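You operate a simulated robot arm through the tools that you are given. There is no shell and no other tool. Be economical: measure what you need, move in short steps, check, and stop when the job is done.

You run a simulated robot arm. Do the job below in one go: nothing can be reset, and whatever is moved stays where it is left.

## Task
Dry the wet tongs and the wet blue cup on the mat, then put them away.
Fine: tongs along the rack, cup on the tasting bench; nothing on the ground. Set down upright: blue cup.
Where things are to end (x, y in the base frame): blue cup within 60 mm of [560, -220].

Only the result counts: the job must be done as asked and must still hold three seconds after the hand-in. Knocking over, shifting, dropping, spilling or breaking anything else fails it.

## Robot
A 6-joint arm with a two-finger parallel gripper, fixed in place. Base frame: the origin is at the foot of the arm, x ahead of it, y to its left, z up; the work surface is at about z = 850. Units: mm, degrees, N and s.
With the tool pointing down near the work surface it reaches from about 360 to 760 mm from the base axis. Its first joint turns from -66.0 to 66.0 degrees. Payload 2.45 kg.
The tool frame sits at the grasp point between the pads (the TCP): z along the fingers, y along the line on which they close. The tips reach 24 mm beyond it. Largest opening 68 mm; finger width 17, thickness 10; the body of the gripper, 40 by 70 mm, starts 41 mm behind the TCP.
Orientation is that of the tool frame in the base frame, as a unit quaternion [x, y, z, w]. With the fingers straight down and closing along the base's y, the tool's x points along the base's -x, its y along +y and its z along -z.

## Interface
- The arm moves only by the tool nudge_tool. Its argument "plan" is a list of rows, each a list of 3 entries, a list of its own where there are three numbers: the shift along the tool's x, y, z in mm, then the turn, a rotation vector about the tool's x, y, z in degrees, then the finger opening in mm, from 0 to 68. In form: [[[x, y, z], [ax, ay, az], grip], ...]. A call has 1 to 8 rows; each row shifts and turns the commanded pose from where the row before left it, along the tool's axes as they then stand. Rows are played at 5 a second. More than 50 mm and 8.6 degrees between two rows, or a gripper value outside its range, and nothing of the call is played. A pose out of reach is approached as far as the arm can. The call stops where the force on the tool passes 50 N (or 10 N more than at its start, if that is more) or the arm is blocked; 0.2 s more then pass. The fingers move at their own pace (about 108 mm/s each) and stop on an object; they squeeze with about 26 N. The grip force told is the motor's: it shows also when the fingers shut on nothing. Time passes only in rows, and 0.2 s behind the last, so rows that do not move let the fingers close. The reply holds the time, the measured pose of the TCP, the force on the tool along the base axes, the opening and the grip force, in the units named above and with some noise, with the torque about the TCP (base axes, N m) and any sound that the robot's microphone picked up.
- Cameras (640 x 400 px; columns grow to the right, rows downward): "scene" is fixed at [169.7, 427, 1447.4]; the picture's right is [-0.64, -0.77, 0.00], its down [-0.55, 0.46, -0.70] and it looks along [0.54, -0.45, -0.72] (base axes); focal length 318 px, centre (320, 200). "wrist" rides on the gripper at [84, 11, -75] in the tool frame; the picture's right is [-0.13, 0.99, 0.00], its down [-0.60, -0.08, -0.79] and it looks along [-0.79, -0.10, 0.61] (tool axes); focal length 251 px, centre (320, 200).
- camera(camera): a new picture of that camera. No time passes.
- measure_at(camera, pixels): for up to 12 pixels [column, row] of the newest picture of that camera ("zoom" is the newest enlarged one), the place [x, y, z] in the base frame of the surface seen there, good to about 2 mm. No time passes.
- zoom(camera, box): a new picture of the part [left, top, right, bottom] of that camera's present view, enlarged. No time passes.
- close_job(): hands the job in; it is judged then, once.

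Keep the steps short. Do not move on a guess: measure, check each grasp and each placing, and mend mistakes. In all there are 80 turns and 46 pictures (those below and enlarged ones count). Leave the gripper open and the arm clear of the work at the hand-in unless told otherwise, and finish with a single line.

The tools are called by a JSON object that holds its "api" and its "payload". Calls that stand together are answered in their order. nudge_tool: Moves the arm, as the interface text tells. Its arguments: {"type":"object","properties":{"plan":{"type":"array"}},"required":["plan"]} The other tools are called the same way: camera (camera) takes a picture; measure_at (camera, pixels) gives the place of the surface under pixels of a picture; zoom (camera, box) takes an enlarged picture of a part of a camera's view; close_job () hands the job in.

At the start:

```text
time_s: 0.0
ee_pos: [358.6, 174.0, 1104.0]
tool_rot: [0.0, 1.0, 0.0, 0.001]
force: [0.1, 1.1, -0.1]
torque: [0.0, 0.0, 0.02]
gripper_width: 68.1
grip_force: 0.0
```

scene: 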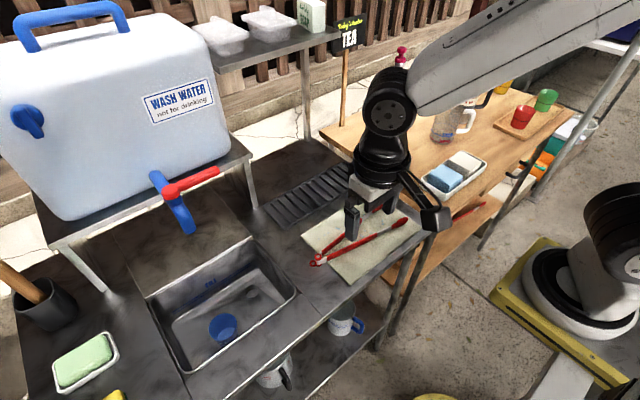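
wrist: 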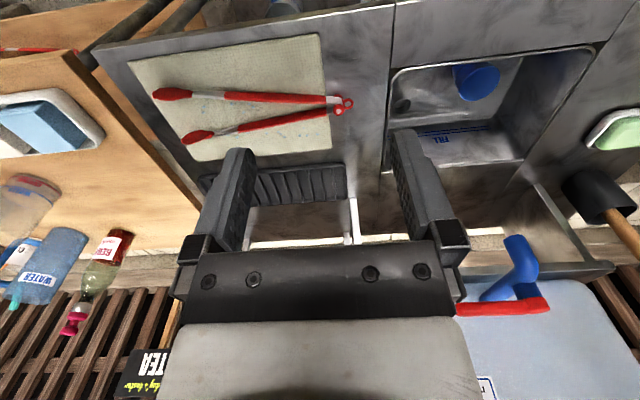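

I see red tongs on the mat and a blue cup in the sink. I'll look closer at both.

{"api": "zoom", "payload": {"camera": "scene", "box": [140, 150, 440, 390]}}

{"api": "zoom", "payload": {"camera": "scene", "box": [340, 20, 620, 250]}}

{"api": "measure_at", "payload": {"camera": "scene", "pixels": [[317, 262], [402, 221], [345, 248], [222, 328], [222, 318], [305, 238], [420, 228], [335, 283], [280, 210], [340, 180], [310, 200], [330, 262]]}}

{"api": "measure_at", "payload": {"camera": "wrist", "pixels": [[165, 93], [230, 96], [335, 101], [340, 110], [235, 128], [195, 138], [470, 80], [480, 68], [320, 40], [330, 145], [135, 65], [190, 158]]}}

```text
1.67 times, centred on (290, 270) of scene
```

zoom: 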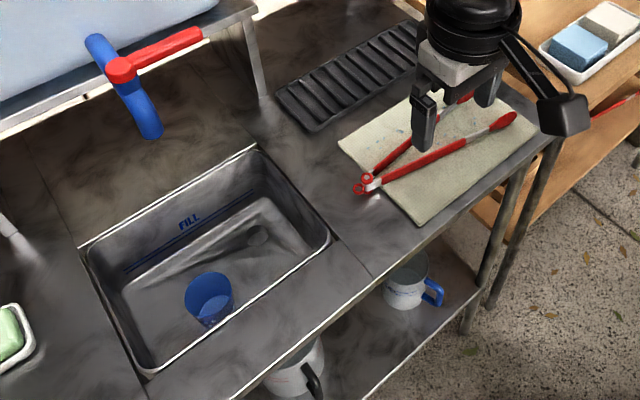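

```text
1.74 times, centred on (480, 135) of scene
```

zoom: 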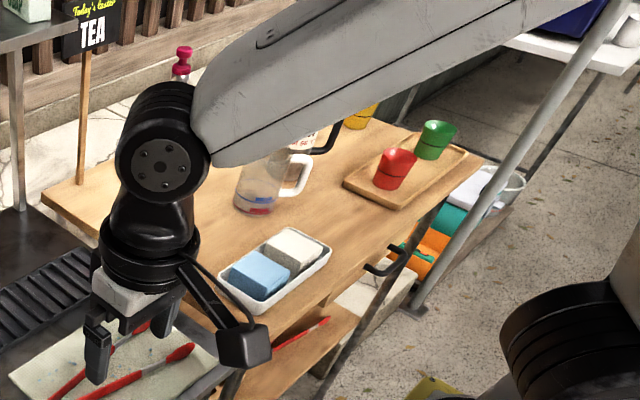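

```text
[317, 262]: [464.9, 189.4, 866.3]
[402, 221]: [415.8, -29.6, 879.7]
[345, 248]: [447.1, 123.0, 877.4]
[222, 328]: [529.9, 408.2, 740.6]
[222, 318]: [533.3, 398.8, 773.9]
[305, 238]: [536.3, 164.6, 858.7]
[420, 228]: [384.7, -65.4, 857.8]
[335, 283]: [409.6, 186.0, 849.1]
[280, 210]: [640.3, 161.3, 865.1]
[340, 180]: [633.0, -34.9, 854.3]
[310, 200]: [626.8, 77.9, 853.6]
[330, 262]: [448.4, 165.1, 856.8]
```

```text
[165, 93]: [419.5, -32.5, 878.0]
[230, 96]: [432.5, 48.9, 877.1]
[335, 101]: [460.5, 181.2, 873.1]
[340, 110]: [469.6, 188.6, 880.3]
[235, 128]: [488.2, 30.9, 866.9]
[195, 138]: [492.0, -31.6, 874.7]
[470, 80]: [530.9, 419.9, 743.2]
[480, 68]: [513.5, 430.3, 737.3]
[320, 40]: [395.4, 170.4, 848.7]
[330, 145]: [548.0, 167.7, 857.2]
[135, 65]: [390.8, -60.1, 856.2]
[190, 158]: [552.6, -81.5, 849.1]
```

Next I raise the view over the sink to see the cup from close by: move y + 200 and look again with the wrist camera.

{"api": "nudge_tool", "payload": {"plan": [[[0, 50, 0], [0, 0, 0], 68], [[0, 50, 0], [0, 0, 0], 68], [[0, 50, 0], [0, 0, 0], 68], [[-20, 40, 30], [0, 0, 0], 68], [[-20, 0, 30], [0, 0, 0], 68]]}}

{"api": "camera", "payload": {"camera": "wrist"}}

{"api": "camera", "payload": {"camera": "scene"}}

```text
refused: row 4 steps farther than a row can; nothing moved
```

```text
41 pictures are left
```

wrist: 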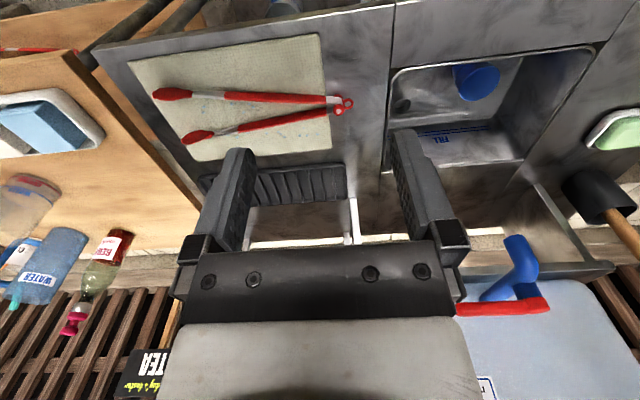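

```text
40 pictures are left
```

scene: 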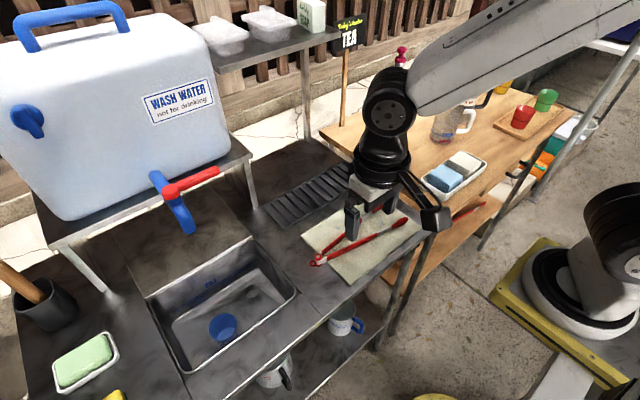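

The fourth row was too long, so nothing moved. I'll repeat it in smaller rows, towards y = 375 and down to z about 1050.

{"api": "nudge_tool", "payload": {"plan": [[[0, 50, 0], [0, 0, 0], 68], [[0, 50, 0], [0, 0, 0], 68], [[0, 50, 0], [0, 0, 0], 68], [[0, 50, 0], [0, 0, 0], 68], [[-25, 0, 30], [0, 0, 0], 68], [[-25, 0, 30], [0, 0, 0], 68]]}}

{"api": "camera", "payload": {"camera": "wrist"}}

```text
time_s: 1.4
ee_pos: [409.8, 373.8, 1045.4]
tool_rot: [0.0, 1.0, 0.001, 0.0]
force: [-0.1, -0.7, 0.2]
torque: [-0.03, -0.01, 0.02]
gripper_width: 67.9
grip_force: 0.1
```

```text
39 pictures are left
```

wrist: 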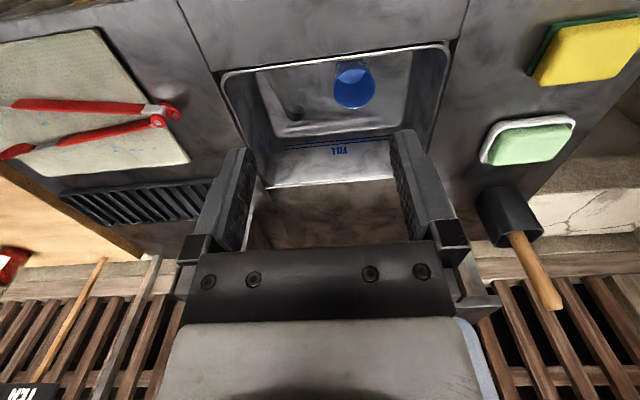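

The cup stands at (354, 85). I'll zoom in and measure the cup and sink.

{"api": "zoom", "payload": {"camera": "wrist", "box": [230, 40, 450, 178]}}

{"api": "measure_at", "payload": {"camera": "wrist", "pixels": [[354, 82], [336, 75], [374, 78], [354, 106], [335, 95], [374, 95], [354, 64], [320, 100], [395, 100], [250, 180], [440, 60], [232, 85]]}}

```text
2.90 times, centred on (340, 109) of wrist
```

zoom: 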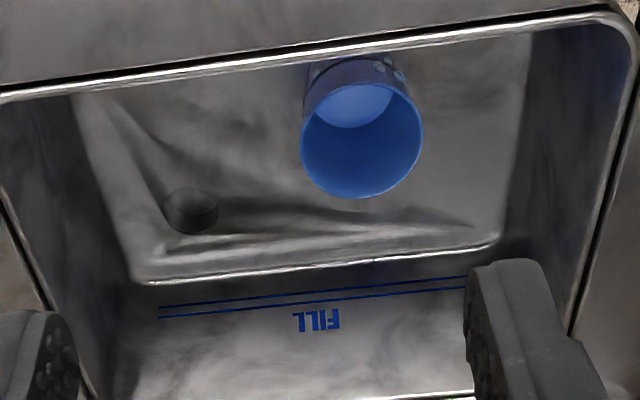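

```text
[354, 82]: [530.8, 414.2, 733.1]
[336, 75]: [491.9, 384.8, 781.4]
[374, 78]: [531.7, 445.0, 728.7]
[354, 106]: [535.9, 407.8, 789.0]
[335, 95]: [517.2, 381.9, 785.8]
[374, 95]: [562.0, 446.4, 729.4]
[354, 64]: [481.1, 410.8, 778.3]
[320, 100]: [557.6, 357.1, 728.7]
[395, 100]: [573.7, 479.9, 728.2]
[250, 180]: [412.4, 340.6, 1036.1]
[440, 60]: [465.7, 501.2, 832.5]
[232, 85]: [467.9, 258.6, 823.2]
```

The cup is empty and upright, its rim (57 mm wide) about (511, 410, 789) and its floor at 729. The wrist camera could hit the counter's front edge, so I'll measure the sink walls and the tap.

{"api": "measure_at", "payload": {"camera": "scene", "pixels": [[297, 293], [240, 332], [185, 373], [250, 236], [190, 268], [146, 298], [188, 230], [185, 205], [168, 190], [215, 172], [278, 295], [165, 320]]}}

{"api": "measure_at", "payload": {"camera": "zoom", "pixels": [[300, 63], [200, 70], [450, 45], [200, 85], [300, 180], [440, 170], [360, 100], [340, 70], [390, 72], [310, 100], [362, 196], [414, 120]]}}

```text
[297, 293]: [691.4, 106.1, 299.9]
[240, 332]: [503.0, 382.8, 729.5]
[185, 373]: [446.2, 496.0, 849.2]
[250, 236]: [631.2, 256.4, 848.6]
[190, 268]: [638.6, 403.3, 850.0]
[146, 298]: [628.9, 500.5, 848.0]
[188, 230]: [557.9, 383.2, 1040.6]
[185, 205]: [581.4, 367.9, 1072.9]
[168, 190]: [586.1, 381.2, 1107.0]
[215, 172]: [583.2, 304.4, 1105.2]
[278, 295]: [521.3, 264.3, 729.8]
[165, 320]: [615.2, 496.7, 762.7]
```

```text
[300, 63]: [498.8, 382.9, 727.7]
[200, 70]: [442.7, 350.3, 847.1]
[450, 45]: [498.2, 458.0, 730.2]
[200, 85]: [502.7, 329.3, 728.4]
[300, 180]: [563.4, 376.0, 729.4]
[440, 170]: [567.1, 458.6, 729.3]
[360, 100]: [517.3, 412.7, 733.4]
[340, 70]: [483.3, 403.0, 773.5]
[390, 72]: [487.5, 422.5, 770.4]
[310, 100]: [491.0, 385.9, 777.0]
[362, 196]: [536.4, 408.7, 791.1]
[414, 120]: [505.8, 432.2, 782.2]
```

The tap tip sits at (558, 383, 1040), so I have to keep the wrist away from it. I'll measure the slope of the far wall, which should match the near wall.

{"api": "measure_at", "payload": {"camera": "zoom", "pixels": [[350, 250], [320, 275], [320, 290], [320, 320], [320, 360], [510, 200], [525, 150], [560, 150], [600, 150], [100, 200], [60, 200], [20, 200]]}}

```text
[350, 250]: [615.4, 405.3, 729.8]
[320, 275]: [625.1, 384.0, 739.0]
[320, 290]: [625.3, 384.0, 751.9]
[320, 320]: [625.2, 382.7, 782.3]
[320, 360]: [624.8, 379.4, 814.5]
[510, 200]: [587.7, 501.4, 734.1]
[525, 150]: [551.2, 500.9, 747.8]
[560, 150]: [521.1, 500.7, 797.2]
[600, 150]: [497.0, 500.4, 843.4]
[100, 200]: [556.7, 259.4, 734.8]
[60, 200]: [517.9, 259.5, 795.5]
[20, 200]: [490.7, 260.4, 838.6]
```

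The walls are upright (front inner wall at about x = 453, y from 259 to 501). I'll turn the tool by 90 degrees so that the camera points to -y, then lean it 20 degrees away from the tap.

{"api": "nudge_tool", "payload": {"plan": [[[0, 0, 0], [0, 0, -8.2], 68], [[0, 0, 0], [0, 0, -8.2], 68], [[0, 0, 0], [0, 0, -8.2], 68], [[0, 0, 0], [0, 0, -8.2], 68], [[0, 0, 0], [0, 0, -8.2], 68], [[0, 0, 0], [0, 0, -8.2], 68], [[0, 0, 0], [0, 0, -8.2], 68], [[0, 0, 0], [0, 0, -8.2], 68]]}}

{"api": "nudge_tool", "payload": {"plan": [[[0, 0, 0], [0, 0, -8.2], 68], [[0, 0, 0], [0, 0, -8.2], 68], [[0, 0, 0], [0, 0, -8], 68], [[0, 0, 0], [0, 6.7, 0], 68], [[0, 0, 0], [0, 6.7, 0], 68], [[0, 0, 0], [0, 6.6, 0], 68]]}}

```text
time_s: 3.2
ee_pos: [409.1, 373.7, 1042.8]
tool_rot: [-0.543, 0.84, 0.0, 0.0]
force: [0.6, -0.5, 0.6]
torque: [0.01, 0.0, 0.03]
gripper_width: 68.0
grip_force: 0.0
```

```text
time_s: 4.6
ee_pos: [410.7, 373.2, 1043.4]
tool_rot: [-0.696, 0.697, -0.124, -0.124]
force: [-0.3, -0.8, 0.0]
torque: [0.0, 0.02, 0.0]
gripper_width: 68.4
grip_force: 0.0
```

The lean is as wanted. Now I come down in front of the tap, to about (511, 410, 865) over the cup.

{"api": "nudge_tool", "payload": {"plan": [[[-28, -17.2, 27.9], [0, 0, 0], 68], [[-28, -17.2, 27.9], [0, 0, 0], 68], [[-28, -17.2, 27.9], [0, 0, 0], 68], [[-28, -17.2, 27.9], [0, 0, 0], 68], [[8.1, -15.5, 21.6], [0, 0, 0], 68], [[8.1, -15.5, 21.6], [0, 0, 0], 68]]}}

{"api": "camera", "payload": {"camera": "scene"}}

{"api": "camera", "payload": {"camera": "wrist"}}

```text
time_s: 6.0
ee_pos: [510.0, 411.6, 864.3]
tool_rot: [0.697, -0.696, 0.123, 0.123]
force: [0.0, -0.5, -0.4]
torque: [-0.01, -0.02, -0.02]
gripper_width: 67.8
grip_force: 0.1
```

```text
37 pictures are left
```

scene: 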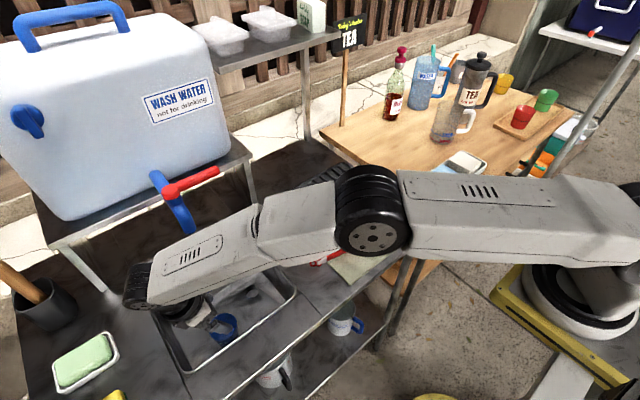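

```text
36 pictures are left
```

wrist: 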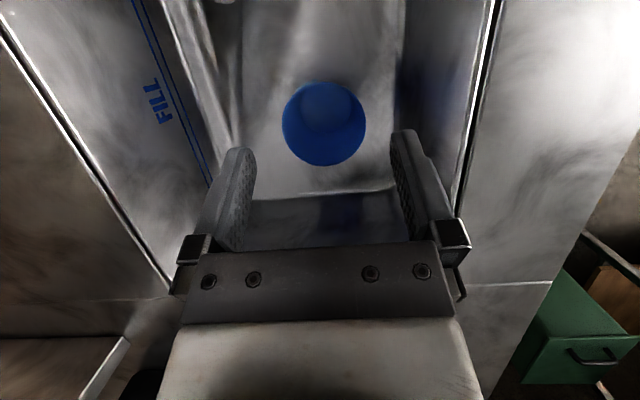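

The cup is centred between the fingers. I check how high the forearm is over the counter before going down.

{"api": "measure_at", "payload": {"camera": "scene", "pixels": [[373, 238], [300, 240], [200, 280], [140, 290], [350, 245], [440, 250], [250, 255], [160, 300]]}}

{"api": "measure_at", "payload": {"camera": "wrist", "pixels": [[283, 122], [365, 122], [324, 165], [324, 83], [245, 190], [400, 180], [324, 110]]}}

```text
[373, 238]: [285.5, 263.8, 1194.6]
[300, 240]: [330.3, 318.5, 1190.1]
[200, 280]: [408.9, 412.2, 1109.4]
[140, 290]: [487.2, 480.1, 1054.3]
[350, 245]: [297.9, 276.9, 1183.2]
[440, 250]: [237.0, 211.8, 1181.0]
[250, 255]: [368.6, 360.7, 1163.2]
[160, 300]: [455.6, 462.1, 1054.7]
```

```text
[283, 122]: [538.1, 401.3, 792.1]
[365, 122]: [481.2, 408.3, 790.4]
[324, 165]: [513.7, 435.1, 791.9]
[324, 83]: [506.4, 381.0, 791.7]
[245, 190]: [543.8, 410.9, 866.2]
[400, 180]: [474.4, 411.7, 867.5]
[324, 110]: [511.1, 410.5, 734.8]
```

The forearm has plenty of room. Cup rim is centred at (510, 408, 791), so I go down to z = 775 and then close on it.

{"api": "nudge_tool", "payload": {"plan": [[[-9.3, 0, 28.2], [0, 0, 0], 68], [[-9.3, 0, 28.2], [0, 0, 0], 68], [[-9.3, 0, 28.2], [0, 0, 0], 68], [[0, 0, 0], [0, 0, 0], 68]]}}

{"api": "nudge_tool", "payload": {"plan": [[[0, 0, 0], [0, 0, 0], 50], [[0, 0, 0], [0, 0, 0], 45], [[0, 0, 0], [0, 0, 0], 45]]}}

{"api": "camera", "payload": {"camera": "wrist"}}

```text
time_s: 7.0
ee_pos: [508.7, 406.3, 776.6]
tool_rot: [-0.696, 0.697, -0.123, -0.122]
force: [-0.4, 0.0, -0.1]
torque: [-0.02, -0.02, -0.02]
gripper_width: 67.9
grip_force: 0.0
```

```text
time_s: 7.8
ee_pos: [509.8, 407.7, 776.5]
tool_rot: [-0.696, 0.697, -0.123, -0.123]
force: [-0.7, 0.2, 1.0]
torque: [0.0, 0.02, 0.01]
gripper_width: 56.8
grip_force: 26.7
```

```text
35 pictures are left
```

wrist: 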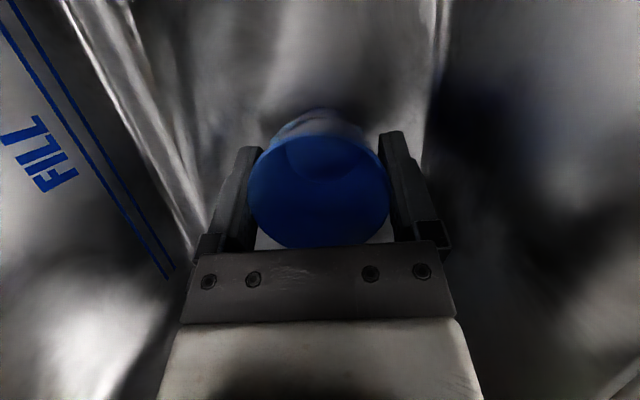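

Held at 56.8 mm opening with 27 N. I lift straight up, then draw back from the tap to about (450, 428, 946).

{"api": "nudge_tool", "payload": {"plan": [[[7.7, 0, -21.1], [0, 0, 0], 45], [[7.7, 0, -21.1], [0, 0, 0], 45], [[7.7, 0, -21.1], [0, 0, 0], 45], [[7.7, 0, -21.1], [0, 0, 0], 45], [[2.9, 20, -27.3], [0, 0, 0], 45], [[2.9, 20, -27.3], [0, 0, 0], 45], [[2.9, 20, -27.3], [0, 0, 0], 45]]}}

{"api": "camera", "payload": {"camera": "wrist"}}

```text
time_s: 9.4
ee_pos: [450.4, 427.7, 944.7]
tool_rot: [-0.696, 0.697, -0.123, -0.123]
force: [-0.7, 0.0, -0.4]
torque: [0.01, 0.04, 0.04]
gripper_width: 56.7
grip_force: 25.5
```

```text
34 pictures are left
```

wrist: 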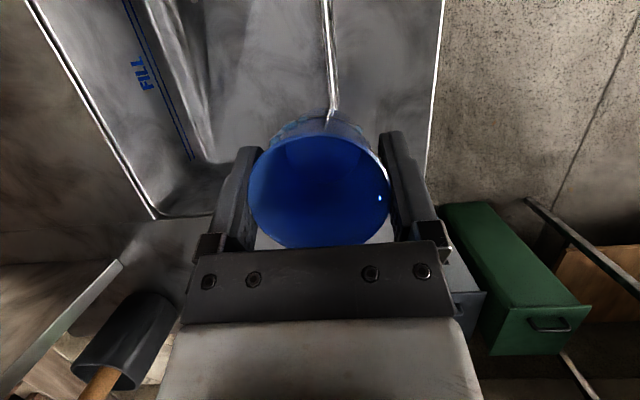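

The cup is safe in the fingers. I move along -y by 200 mm and then turn back about the vertical, keeping the cup upright.

{"api": "nudge_tool", "payload": {"plan": [[[39, 0, 9.9], [0, 0, 0], 45], [[39, 0, 9.9], [0, 0, 0], 45], [[39, 0, 9.9], [0, 0, 0], 45], [[39, 0, 9.9], [0, 0, 0], 45], [[39, 0, 9.9], [0, 0, 0], 45], [[0, 0, 0], [-2.8, 0, 7.7], 45], [[0, 0, 0], [-2.8, 0, 7.7], 45], [[0, 0, 0], [-2.8, 0, 7.7], 45]]}}

{"api": "nudge_tool", "payload": {"plan": [[[0, 0, 0], [-2.8, 0, 7.7], 45], [[0, 0, 0], [-2.8, 0, 7.7], 45], [[0, 0, 0], [-2.8, 0, 7.7], 45], [[0, 0, 0], [-2.8, 0, 7.7], 45], [[0, 0, 0], [-2.8, 0, 7.7], 45], [[0, 0, 0], [-2.8, 0, 7.7], 45], [[0, 0, 0], [-2.8, 0, 7.7], 45], [[0, 0, 0], [-2.7, 0, 7.5], 45]]}}

{"api": "camera", "payload": {"camera": "wrist"}}

{"api": "camera", "payload": {"camera": "scene"}}

```text
time_s: 11.2
ee_pos: [450.8, 228.7, 966.0]
tool_rot: [-0.531, 0.829, -0.093, -0.147]
force: [0.1, 0.1, 0.1]
torque: [0.01, 0.03, -0.01]
gripper_width: 56.5
grip_force: 26.5
```

```text
time_s: 13.0
ee_pos: [449.5, 228.2, 965.6]
tool_rot: [0.0, 0.985, -0.001, -0.174]
force: [-0.9, -0.1, 0.3]
torque: [-0.01, 0.0, -0.02]
gripper_width: 56.8
grip_force: 25.8
```

```text
33 pictures are left
```

wrist: 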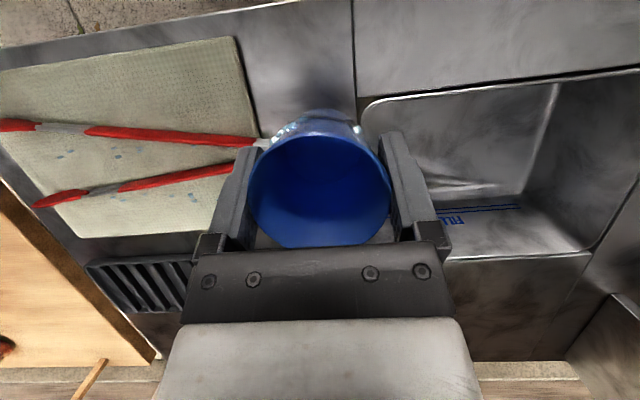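

```text
32 pictures are left
```

scene: 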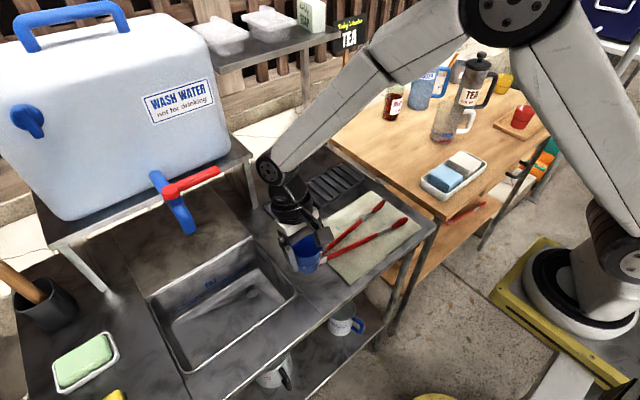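

Droplets are visible on the cup's near side. I'll measure the mat's edges and the tongs to pick a free spot on the mat.

{"api": "measure_at", "payload": {"camera": "wrist", "pixels": [[232, 40], [255, 100], [190, 232], [90, 235], [225, 172], [160, 183], [80, 197], [235, 140], [170, 136], [10, 124], [180, 195], [210, 215]]}}

{"api": "measure_at", "payload": {"camera": "scene", "pixels": [[334, 283], [365, 191], [300, 230], [420, 222], [330, 245], [355, 226], [380, 205], [340, 170], [365, 185], [320, 200], [310, 182], [345, 210]]}}

```text
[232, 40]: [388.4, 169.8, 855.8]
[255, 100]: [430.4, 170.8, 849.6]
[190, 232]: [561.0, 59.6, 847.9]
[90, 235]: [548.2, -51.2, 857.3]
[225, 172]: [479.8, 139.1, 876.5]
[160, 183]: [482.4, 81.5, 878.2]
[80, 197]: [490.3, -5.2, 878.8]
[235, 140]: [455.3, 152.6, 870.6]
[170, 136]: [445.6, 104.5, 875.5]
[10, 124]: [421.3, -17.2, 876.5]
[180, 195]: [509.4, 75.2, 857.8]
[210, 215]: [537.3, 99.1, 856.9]
```

```text
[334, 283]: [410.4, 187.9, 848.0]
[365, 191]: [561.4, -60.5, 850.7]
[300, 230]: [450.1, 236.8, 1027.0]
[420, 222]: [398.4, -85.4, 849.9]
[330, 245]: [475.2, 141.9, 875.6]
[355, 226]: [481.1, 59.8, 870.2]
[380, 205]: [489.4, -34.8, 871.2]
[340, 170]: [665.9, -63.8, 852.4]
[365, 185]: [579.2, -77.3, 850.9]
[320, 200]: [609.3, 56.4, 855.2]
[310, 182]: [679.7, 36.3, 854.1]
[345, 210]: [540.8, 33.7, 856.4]
```

Free mat spot: (522, 125), since the upper tong arm is at x = 480 there and the mat reaches x = 550. I carry the cup over it and lower to 12 mm above the mat.

{"api": "nudge_tool", "payload": {"plan": [[[-22.6, -34.3, -8.2], [0, 0, 0], 45], [[-22.6, -34.3, -8.2], [0, 0, 0], 45], [[-22.6, -34.3, -8.2], [0, 0, 0], 45], [[-8.5, 0, 23.5], [0, 0, 0], 45], [[-8.5, 0, 23.5], [0, 0, 0], 45], [[0, 0, 0], [0, 0, 0], 45]]}}

{"api": "camera", "payload": {"camera": "scene"}}

```text
time_s: 14.4
ee_pos: [520.0, 127.2, 915.0]
tool_rot: [-0.002, 0.985, -0.001, -0.174]
force: [0.3, -0.1, -0.4]
torque: [0.03, -0.01, -0.03]
gripper_width: 56.6
grip_force: 26.1
```

```text
31 pictures are left
```

scene: 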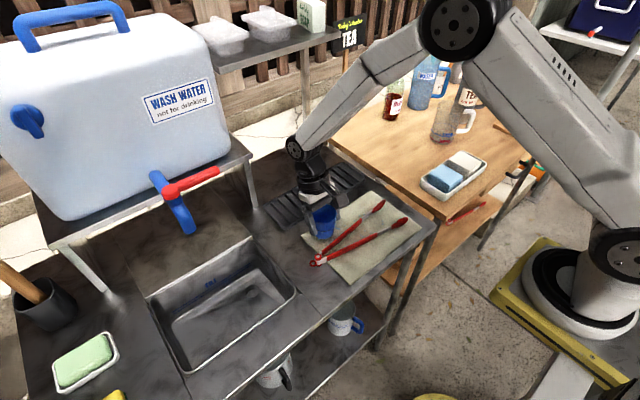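

I lower the last 11 mm slowly and watch for contact on z.

{"api": "nudge_tool", "payload": {"plan": [[[-1.4, 0, 3.8], [0, 0, 0], 45], [[-1.0, 0, 2.8], [0, 0, 0], 45], [[-0.7, 0, 1.9], [0, 0, 0], 45], [[0, 0, 0], [0, 0, 0], 45]]}}

{"api": "zoom", "payload": {"camera": "scene", "box": [260, 160, 440, 290]}}

```text
time_s: 15.4
ee_pos: [521.3, 124.8, 906.7]
tool_rot: [-0.001, 0.985, 0.0, -0.174]
force: [0.6, 0.3, -0.8]
torque: [-0.03, 0.0, 0.03]
gripper_width: 56.6
grip_force: 26.0
```

```text
3.08 times, centred on (350, 225) of scene
```

zoom: 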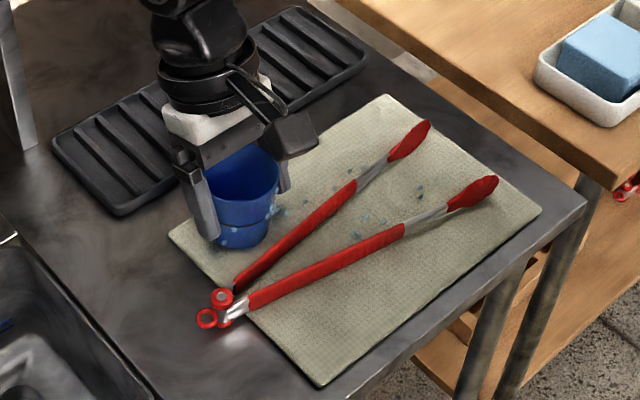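

Droplets are seen on the cup and around the tongs. I lower in 1 mm steps to touch.

{"api": "nudge_tool", "payload": {"plan": [[[-0.35, 0, 0.95], [0, 0, 0], 45], [[-0.35, 0, 0.95], [0, 0, 0], 45], [[0, 0, 0], [0, 0, 0], 45]]}}

```text
time_s: 16.2
ee_pos: [522.0, 125.7, 904.4]
tool_rot: [-0.001, 0.985, 0.0, -0.174]
force: [-2.4, -2.2, 7.9]
torque: [-0.03, 0.08, 0.03]
gripper_width: 56.5
grip_force: 25.9
```

Contact at 8 N, so the cup rests on the mat. I open and withdraw along the tool axis.

{"api": "nudge_tool", "payload": {"plan": [[[0, 0, 0], [0, 0, 0], 68], [[0, 0, 0], [0, 0, 0], 68], [[0, 0, -20], [0, 0, 0], 68], [[0, 0, -40], [0, 0, 0], 68], [[0, 0, -40], [0, 0, 0], 68], [[20, 0, -40], [0, 0, 0], 68]]}}

{"api": "camera", "payload": {"camera": "wrist"}}

{"api": "zoom", "payload": {"camera": "scene", "box": [260, 160, 440, 290]}}

```text
time_s: 17.6
ee_pos: [551.2, 126.0, 1043.8]
tool_rot: [-0.001, 0.985, 0.0, -0.174]
force: [0.3, 0.5, -0.7]
torque: [-0.01, 0.0, 0.01]
gripper_width: 67.9
grip_force: 0.1
```

```text
29 pictures are left
```

wrist: 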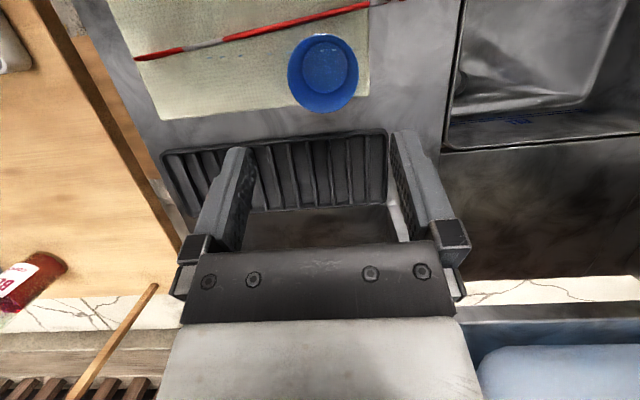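

```text
3.08 times, centred on (350, 225) of scene
```

zoom: 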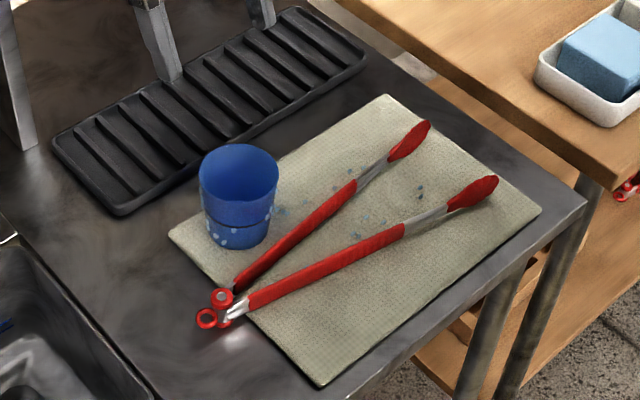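

The cup stands on the mat. I measure the rack, cup and tongs while here.

{"api": "measure_at", "payload": {"camera": "zoom", "pixels": [[55, 140], [122, 210], [365, 58], [297, 10], [180, 145], [200, 110], [260, 70], [222, 150], [240, 240], [220, 300], [410, 140], [480, 190]]}}

{"api": "measure_at", "payload": {"camera": "wrist", "pixels": [[165, 158], [385, 132], [388, 200], [190, 215], [300, 140], [300, 195], [330, 170], [323, 35], [323, 108], [290, 70], [357, 70], [322, 70]]}}

```text
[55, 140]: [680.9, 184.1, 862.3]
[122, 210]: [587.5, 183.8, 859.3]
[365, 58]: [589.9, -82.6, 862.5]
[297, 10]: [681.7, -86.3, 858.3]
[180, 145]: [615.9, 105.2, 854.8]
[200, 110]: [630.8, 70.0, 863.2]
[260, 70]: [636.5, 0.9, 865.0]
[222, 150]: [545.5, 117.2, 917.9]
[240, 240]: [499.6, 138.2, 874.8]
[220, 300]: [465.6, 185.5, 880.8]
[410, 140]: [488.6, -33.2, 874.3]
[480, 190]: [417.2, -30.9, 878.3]
```

```text
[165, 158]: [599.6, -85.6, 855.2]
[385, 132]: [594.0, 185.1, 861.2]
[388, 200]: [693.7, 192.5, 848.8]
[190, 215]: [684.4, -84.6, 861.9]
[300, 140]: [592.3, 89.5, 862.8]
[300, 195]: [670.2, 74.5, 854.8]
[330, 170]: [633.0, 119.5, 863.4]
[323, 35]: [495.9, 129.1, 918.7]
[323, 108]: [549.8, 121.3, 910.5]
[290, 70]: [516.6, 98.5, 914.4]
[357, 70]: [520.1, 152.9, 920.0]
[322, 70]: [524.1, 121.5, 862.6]
```

The rack spans x 588–682 and y -86–184, top at about z = 863. The tongs already lie in its direction, so a shift of +180 in x and -26 in y is enough. I straighten the tool and turn it so that the fingers close along x, which also gives drying time.

{"api": "nudge_tool", "payload": {"plan": [[[0, 0, 0], [0, -6.7, 0], 68], [[0, 0, 0], [0, -6.7, 0], 68], [[0, 0, 0], [0, -6.6, 0], 68], [[30, -16, 0], [0, 0, -8.2], 68], [[0, 0, 0], [0, 0, -8.2], 68], [[0, 0, 0], [0, 0, -8.2], 68], [[0, 0, 0], [0, 0, -8.2], 68], [[0, 0, 0], [0, 0, -8.2], 68]]}}

{"api": "nudge_tool", "payload": {"plan": [[[0, 0, 0], [0, 0, -8.2], 68], [[0, 0, 0], [0, 0, -8.2], 68], [[0, 0, 0], [0, 0, -8.2], 68], [[0, 0, 0], [0, 0, -8.2], 68], [[0, 0, 0], [0, 0, -8.2], 68], [[0, 0, 0], [0, 0, -8], 68], [[0, 0, 0], [0, 0, 0], 68]]}}

{"api": "camera", "payload": {"camera": "wrist"}}

{"api": "zoom", "payload": {"camera": "scene", "box": [260, 160, 440, 290]}}

```text
time_s: 19.4
ee_pos: [520.1, 110.3, 1042.5]
tool_rot: [-0.353, 0.936, 0.0, -0.001]
force: [-0.4, 0.3, 0.1]
torque: [0.0, -0.01, -0.01]
gripper_width: 68.2
grip_force: 0.0
```

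```text
time_s: 21.0
ee_pos: [520.8, 110.0, 1043.8]
tool_rot: [0.708, -0.706, 0.0, -0.001]
force: [0.3, 1.1, 0.8]
torque: [-0.01, -0.02, -0.04]
gripper_width: 67.8
grip_force: 0.0
```

```text
27 pictures are left
```

wrist: 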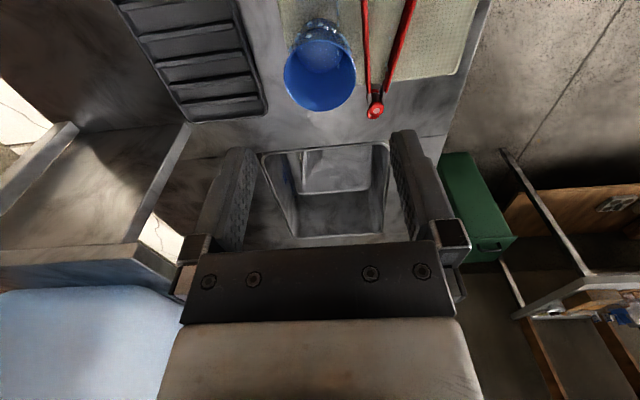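

```text
3.08 times, centred on (350, 225) of scene
```

zoom: 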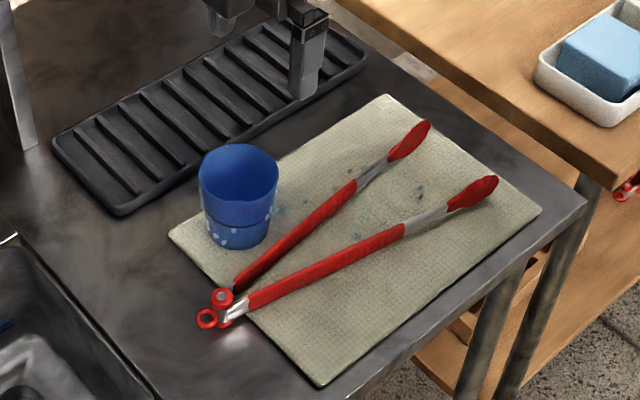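

Droplets are still visible on the cup. I move above the tongs and wait some seconds in place, then compare the droplets.

{"api": "nudge_tool", "payload": {"plan": [[[15, 29, 21.5], [0, 0, 0], 68], [[15, 29, 21.5], [0, 0, 0], 68], [[0, 0, 0], [0, 0, 0], 68], [[0, 0, 0], [0, 0, 0], 68], [[0, 0, 0], [0, 0, 0], 68], [[0, 0, 0], [0, 0, 0], 68], [[0, 0, 0], [0, 0, 0], 68], [[0, 0, 0], [0, 0, 0], 68]]}}

{"api": "nudge_tool", "payload": {"plan": [[[0, 0, 0], [0, 0, 0], 68], [[0, 0, 0], [0, 0, 0], 68], [[0, 0, 0], [0, 0, 0], 68], [[0, 0, 0], [0, 0, 0], 68], [[0, 0, 0], [0, 0, 0], 68], [[0, 0, 0], [0, 0, 0], 68], [[0, 0, 0], [0, 0, 0], 68], [[0, 0, 0], [0, 0, 0], 68]]}}

{"api": "nudge_tool", "payload": {"plan": [[[0, 0, 0], [0, 0, 0], 68], [[0, 0, 0], [0, 0, 0], 68], [[0, 0, 0], [0, 0, 0], 68], [[0, 0, 0], [0, 0, 0], 68], [[0, 0, 0], [0, 0, 0], 68], [[0, 0, 0], [0, 0, 0], 68], [[0, 0, 0], [0, 0, 0], 68], [[0, 0, 0], [0, 0, 0], 68]]}}

{"api": "zoom", "payload": {"camera": "scene", "box": [300, 190, 400, 260]}}

{"api": "camera", "payload": {"camera": "wrist"}}

```text
time_s: 22.8
ee_pos: [461.3, 79.4, 998.8]
tool_rot: [0.707, -0.707, 0.0, -0.001]
force: [-0.1, 0.9, -0.3]
torque: [0.0, 0.01, 0.0]
gripper_width: 68.1
grip_force: 0.0
```

```text
time_s: 24.6
ee_pos: [463.1, 79.7, 1000.1]
tool_rot: [0.708, -0.706, 0.0, 0.0]
force: [-0.8, -0.6, -0.2]
torque: [0.0, 0.03, -0.03]
gripper_width: 68.0
grip_force: 0.1
```

```text
time_s: 26.4
ee_pos: [461.4, 78.3, 999.7]
tool_rot: [0.708, -0.706, 0.0, 0.001]
force: [-0.6, 0.5, -0.4]
torque: [-0.02, -0.02, 0.02]
gripper_width: 68.0
grip_force: 0.0
```

```text
5.71 times, centred on (350, 225) of scene
```

zoom: 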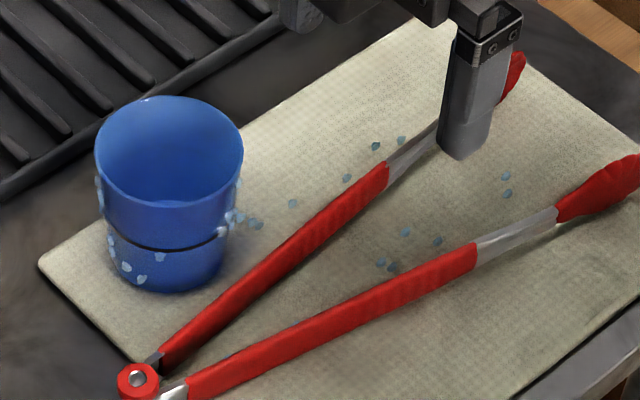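

```text
24 pictures are left
```

wrist: 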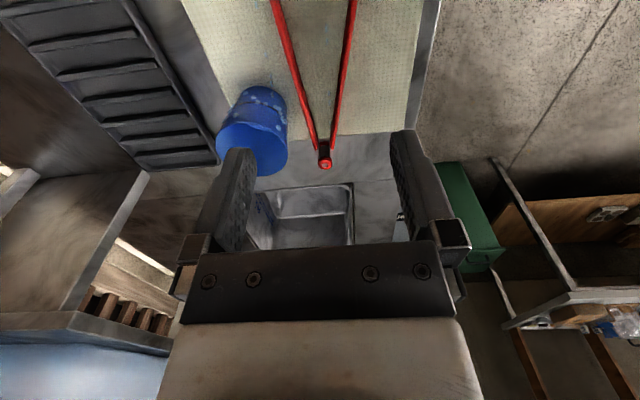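

The beads remain. I check whether those near the tongs lie on the mat or float at tong height.

{"api": "measure_at", "payload": {"camera": "zoom", "pixels": [[292, 203], [347, 178], [376, 146], [402, 140], [506, 175], [507, 193], [405, 232], [437, 240], [380, 263], [392, 267], [255, 222], [240, 215]]}}

{"api": "nudge_tool", "payload": {"plan": [[[0, 0, 0], [0, 0, 0], 68], [[0, 0, 0], [0, 0, 0], 68], [[0, 0, 0], [0, 0, 0], 68], [[0, 0, 0], [0, 0, 0], 68], [[0, 0, 0], [0, 0, 0], 68], [[0, 0, 0], [0, 0, 0], 68], [[0, 0, 0], [0, 0, 0], 68], [[0, 0, 0], [0, 0, 0], 68]]}}

{"api": "nudge_tool", "payload": {"plan": [[[0, 0, 0], [0, 0, 0], 68], [[0, 0, 0], [0, 0, 0], 68], [[0, 0, 0], [0, 0, 0], 68], [[0, 0, 0], [0, 0, 0], 68], [[0, 0, 0], [0, 0, 0], 68], [[0, 0, 0], [0, 0, 0], 68], [[0, 0, 0], [0, 0, 0], 68], [[0, 0, 0], [0, 0, 0], 68]]}}

{"api": "nudge_tool", "payload": {"plan": [[[0, 0, 0], [0, 0, 0], 68], [[0, 0, 0], [0, 0, 0], 68], [[0, 0, 0], [0, 0, 0], 68], [[0, 0, 0], [0, 0, 0], 68], [[0, 0, 0], [0, 0, 0], 68], [[0, 0, 0], [0, 0, 0], 68], [[0, 0, 0], [0, 0, 0], 68], [[0, 0, 0], [0, 0, 0], 68]]}}

{"api": "nudge_tool", "payload": {"plan": [[[0, 0, 0], [0, 0, 0], 68], [[0, 0, 0], [0, 0, 0], 68], [[0, 0, 0], [0, 0, 0], 68], [[0, 0, 0], [0, 0, 0], 68], [[0, 0, 0], [0, 0, 0], 68], [[0, 0, 0], [0, 0, 0], 68], [[0, 0, 0], [0, 0, 0], 68], [[0, 0, 0], [0, 0, 0], 68]]}}

{"api": "zoom", "payload": {"camera": "scene", "box": [300, 190, 400, 260]}}

```text
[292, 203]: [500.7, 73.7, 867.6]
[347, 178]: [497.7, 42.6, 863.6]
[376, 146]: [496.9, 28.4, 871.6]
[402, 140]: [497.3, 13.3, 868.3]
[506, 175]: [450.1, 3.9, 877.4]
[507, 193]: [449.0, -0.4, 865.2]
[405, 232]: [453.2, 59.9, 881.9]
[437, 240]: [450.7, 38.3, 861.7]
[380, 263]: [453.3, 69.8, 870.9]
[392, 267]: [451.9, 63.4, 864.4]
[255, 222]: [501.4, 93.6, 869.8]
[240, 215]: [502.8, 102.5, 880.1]
```

```text
time_s: 28.2
ee_pos: [461.3, 80.2, 1000.3]
tool_rot: [0.708, -0.706, 0.0, 0.0]
force: [0.2, 0.0, -0.9]
torque: [0.0, 0.02, -0.01]
gripper_width: 67.9
grip_force: 0.0
```

```text
time_s: 30.0
ee_pos: [461.9, 79.4, 1000.3]
tool_rot: [0.708, -0.707, 0.0, 0.0]
force: [0.3, 0.4, -0.1]
torque: [-0.02, 0.0, -0.02]
gripper_width: 67.9
grip_force: 0.0
```

```text
time_s: 31.8
ee_pos: [460.7, 79.4, 1000.4]
tool_rot: [0.708, -0.706, 0.001, 0.0]
force: [-0.1, -0.3, -0.2]
torque: [-0.03, 0.03, 0.01]
gripper_width: 68.0
grip_force: 0.1
```

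```text
time_s: 33.6
ee_pos: [462.1, 79.3, 1001.3]
tool_rot: [0.708, -0.706, 0.0, 0.0]
force: [0.0, 0.6, -0.1]
torque: [0.02, -0.02, -0.03]
gripper_width: 68.1
grip_force: 0.0
```

```text
5.71 times, centred on (350, 225) of scene
```

zoom: 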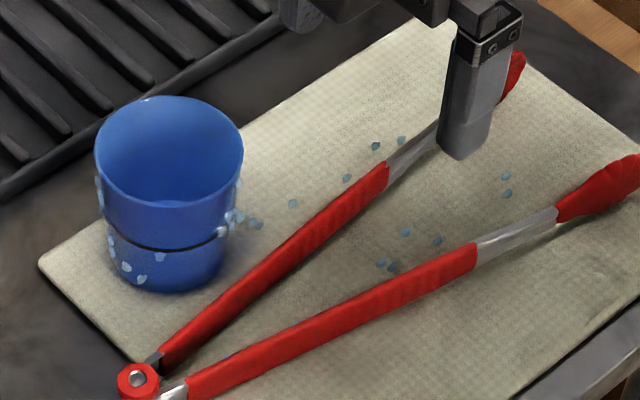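

The beads sit on the tongs' own sides (x = 500 and 451) and on the cup, and they haven't changed in 33 s. Just lying still doesn't seem to be drying them. I'll take the tongs and rub them on the mat. First I go down around both arms at y = 82.

{"api": "nudge_tool", "payload": {"plan": [[[-2, 0, 40], [0, 0, 0], 68], [[0, 0, 35], [0, 0, 0], 68], [[0, 0, 0], [0, 0, 0], 68]]}}

{"api": "zoom", "payload": {"camera": "scene", "box": [290, 160, 430, 270]}}

{"api": "camera", "payload": {"camera": "wrist"}}

```text
time_s: 34.4
ee_pos: [461.4, 79.8, 923.1]
tool_rot: [0.707, -0.707, 0.0, 0.0]
force: [0.4, 0.1, -0.4]
torque: [-0.01, 0.01, -0.01]
gripper_width: 67.9
grip_force: 0.1
```

```text
3.64 times, centred on (360, 215) of scene
```

zoom: 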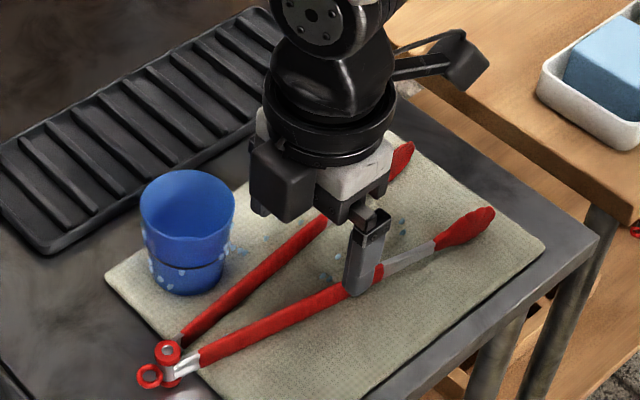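

```text
21 pictures are left
```

wrist: 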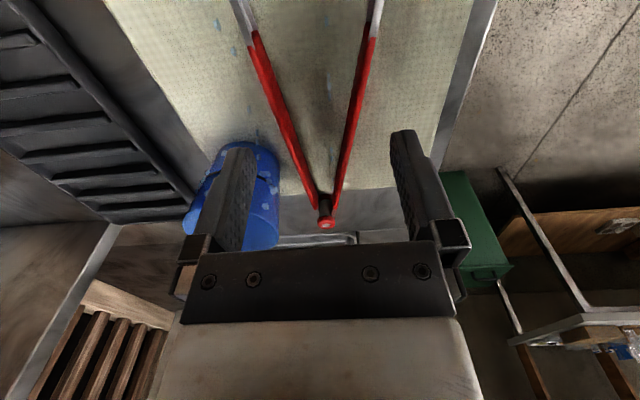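

I measure both arms near y = 80 to be sure that the fingers straddle them.

{"api": "measure_at", "payload": {"camera": "wrist", "pixels": [[262, 70], [272, 95], [285, 130], [300, 165], [366, 60], [358, 90], [350, 130], [343, 165], [266, 95], [278, 95], [363, 90], [353, 90]]}}

```text
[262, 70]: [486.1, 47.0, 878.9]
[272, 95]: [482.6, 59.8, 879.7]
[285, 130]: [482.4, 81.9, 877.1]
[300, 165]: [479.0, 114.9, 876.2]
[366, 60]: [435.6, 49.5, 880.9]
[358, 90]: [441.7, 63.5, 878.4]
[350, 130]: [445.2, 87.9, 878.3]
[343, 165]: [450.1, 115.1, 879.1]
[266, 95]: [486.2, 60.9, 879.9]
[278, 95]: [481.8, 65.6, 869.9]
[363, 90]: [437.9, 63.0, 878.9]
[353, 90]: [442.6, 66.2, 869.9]
```

At y = 80 the arms lie at x = 444 and 482, about 50 mm over the outsides, so they fit. I go down to z = 886 and close.

{"api": "nudge_tool", "payload": {"plan": [[[0, -2, 20], [0, 0, 0], 68], [[0, 0, 16], [0, 0, 0], 68], [[0, 0, 0], [0, 0, 0], 68]]}}

{"api": "nudge_tool", "payload": {"plan": [[[0, 0, 0], [0, 0, 0], 45], [[0, 0, 0], [0, 0, 0], 35], [[0, 0, 0], [0, 0, 0], 35]]}}

{"api": "camera", "payload": {"camera": "wrist"}}

```text
time_s: 35.2
ee_pos: [464.5, 82.0, 889.1]
tool_rot: [0.707, -0.707, 0.0, 0.0]
force: [-0.8, 0.4, 0.1]
torque: [0.01, 0.0, 0.03]
gripper_width: 67.9
grip_force: 0.1
```

```text
time_s: 36.0
ee_pos: [465.5, 80.7, 888.8]
tool_rot: [0.707, -0.707, 0.0, 0.0]
force: [-0.4, 0.6, -0.4]
torque: [0.01, 0.04, 0.06]
gripper_width: 37.0
grip_force: 2.8
```

```text
20 pictures are left
```

wrist: 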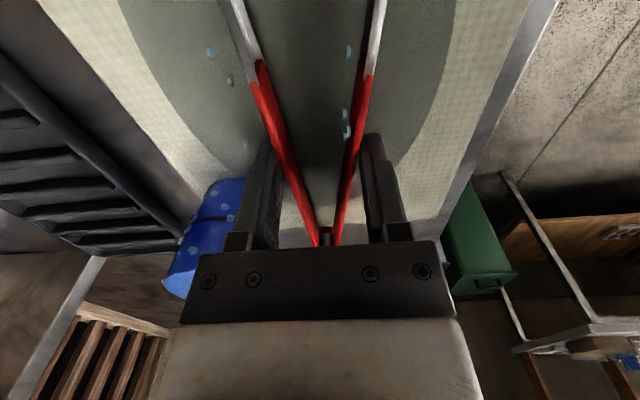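

The arms give when squeezed (37 mm), so the tongs are sprung, and a dark patch has appeared on the mat. I look at the scene before going on.

{"api": "zoom", "payload": {"camera": "scene", "box": [290, 160, 430, 270]}}

```text
3.64 times, centred on (360, 215) of scene
```

zoom: 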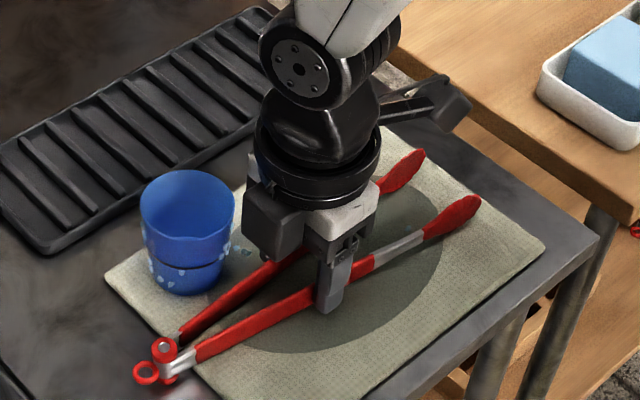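

A wet patch has spread under the tongs, so the mat is soaking up water. I close fully to get a firm grip.

{"api": "nudge_tool", "payload": {"plan": [[[0, 0, 0], [0, 0, 0], 20], [[0, 0, 0], [0, 0, 0], 5], [[0, 0, 0], [0, 0, 0], 5], [[0, 0, 0], [0, 0, 0], 5]]}}

{"api": "camera", "payload": {"camera": "wrist"}}

```text
time_s: 37.0
ee_pos: [465.6, 79.9, 889.4]
tool_rot: [0.708, -0.706, 0.0, 0.0]
force: [0.6, -0.1, -0.9]
torque: [0.02, 0.04, 0.0]
gripper_width: 11.2
grip_force: 25.3
```

```text
18 pictures are left
```

wrist: 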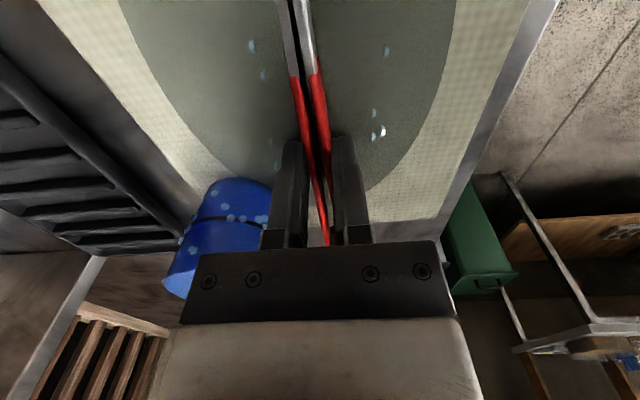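

Firm grip at 11 mm, with the beads still there. I rub the tongs gently back and forth on the mat, 20 mm in y, then look.

{"api": "nudge_tool", "payload": {"plan": [[[10, 0, 1], [0, 0, 0], 5], [[15, 0, 0], [0, 0, 0], 5], [[-15, 0, 0], [0, 0, 0], 5], [[-10, 0, 0], [0, 0, 0], 5], [[10, 0, 0], [0, 0, 0], 5], [[15, 0, 0], [0, 0, 0], 5], [[-15, 0, 0], [0, 0, 0], 5], [[-10, 0, 0], [0, 0, 0], 5]]}}

{"api": "camera", "payload": {"camera": "wrist"}}

```text
time_s: 38.8
ee_pos: [464.3, 82.3, 889.2]
tool_rot: [0.708, -0.707, 0.0, 0.0]
force: [0.2, -0.2, -0.6]
torque: [0.02, 0.02, 0.01]
gripper_width: 10.5
grip_force: 26.1
```

```text
17 pictures are left
```

wrist: 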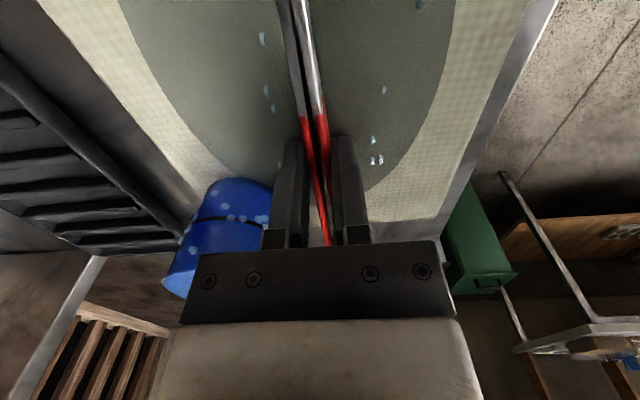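

The tongs slid a little in the grip and the beads are still there. I wait with the tongs pressed on the mat to see how the patches and beads change with time, for the cup as well.

{"api": "nudge_tool", "payload": {"plan": [[[0, 0, 1], [0, 0, 0], 5], [[0, 0, 0], [0, 0, 0], 5], [[0, 0, 0], [0, 0, 0], 5], [[0, 0, 0], [0, 0, 0], 5], [[0, 0, 0], [0, 0, 0], 5], [[0, 0, 0], [0, 0, 0], 5], [[0, 0, 0], [0, 0, 0], 5], [[0, 0, 0], [0, 0, 0], 5]]}}

{"api": "nudge_tool", "payload": {"plan": [[[0, 0, 1], [0, 0, 0], 5], [[0, 0, 0], [0, 0, 0], 5], [[0, 0, 0], [0, 0, 0], 5], [[0, 0, 0], [0, 0, 0], 5], [[0, 0, 0], [0, 0, 0], 5], [[0, 0, 0], [0, 0, 0], 5], [[0, 0, 0], [0, 0, 0], 5], [[0, 0, 0], [0, 0, 0], 5]]}}

{"api": "nudge_tool", "payload": {"plan": [[[0, 0, 0], [0, 0, 0], 5], [[0, 0, 0], [0, 0, 0], 5], [[0, 0, 0], [0, 0, 0], 5], [[0, 0, 0], [0, 0, 0], 5], [[0, 0, 0], [0, 0, 0], 5], [[0, 0, 0], [0, 0, 0], 5], [[0, 0, 0], [0, 0, 0], 5], [[0, 0, 0], [0, 0, 0], 5]]}}

{"api": "zoom", "payload": {"camera": "scene", "box": [290, 160, 430, 270]}}

```text
time_s: 40.6
ee_pos: [464.8, 80.9, 888.6]
tool_rot: [0.707, -0.707, -0.001, 0.0]
force: [-0.4, 3.3, 4.2]
torque: [-0.29, 0.01, -0.01]
gripper_width: 10.7
grip_force: 26.1
```

```text
time_s: 42.4
ee_pos: [463.8, 81.4, 887.5]
tool_rot: [0.708, -0.707, 0.001, -0.001]
force: [1.2, -0.7, 22.9]
torque: [0.08, -0.04, 0.0]
gripper_width: 10.5
grip_force: 26.0
```

```text
time_s: 44.2
ee_pos: [464.9, 80.3, 886.1]
tool_rot: [0.708, -0.706, 0.001, -0.001]
force: [4.0, 0.6, 15.2]
torque: [0.08, -0.12, -0.09]
gripper_width: 10.8
grip_force: 25.7
```

```text
3.64 times, centred on (360, 215) of scene
```

zoom: 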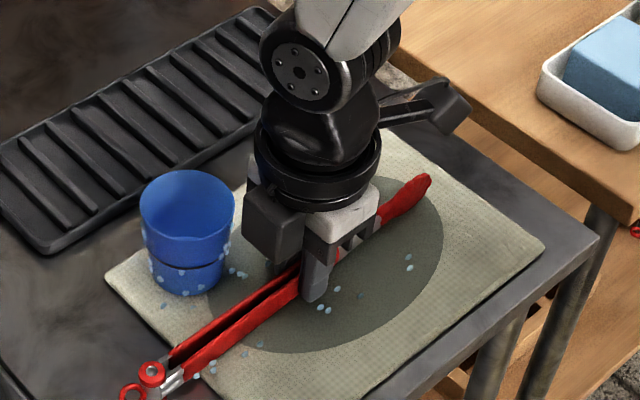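

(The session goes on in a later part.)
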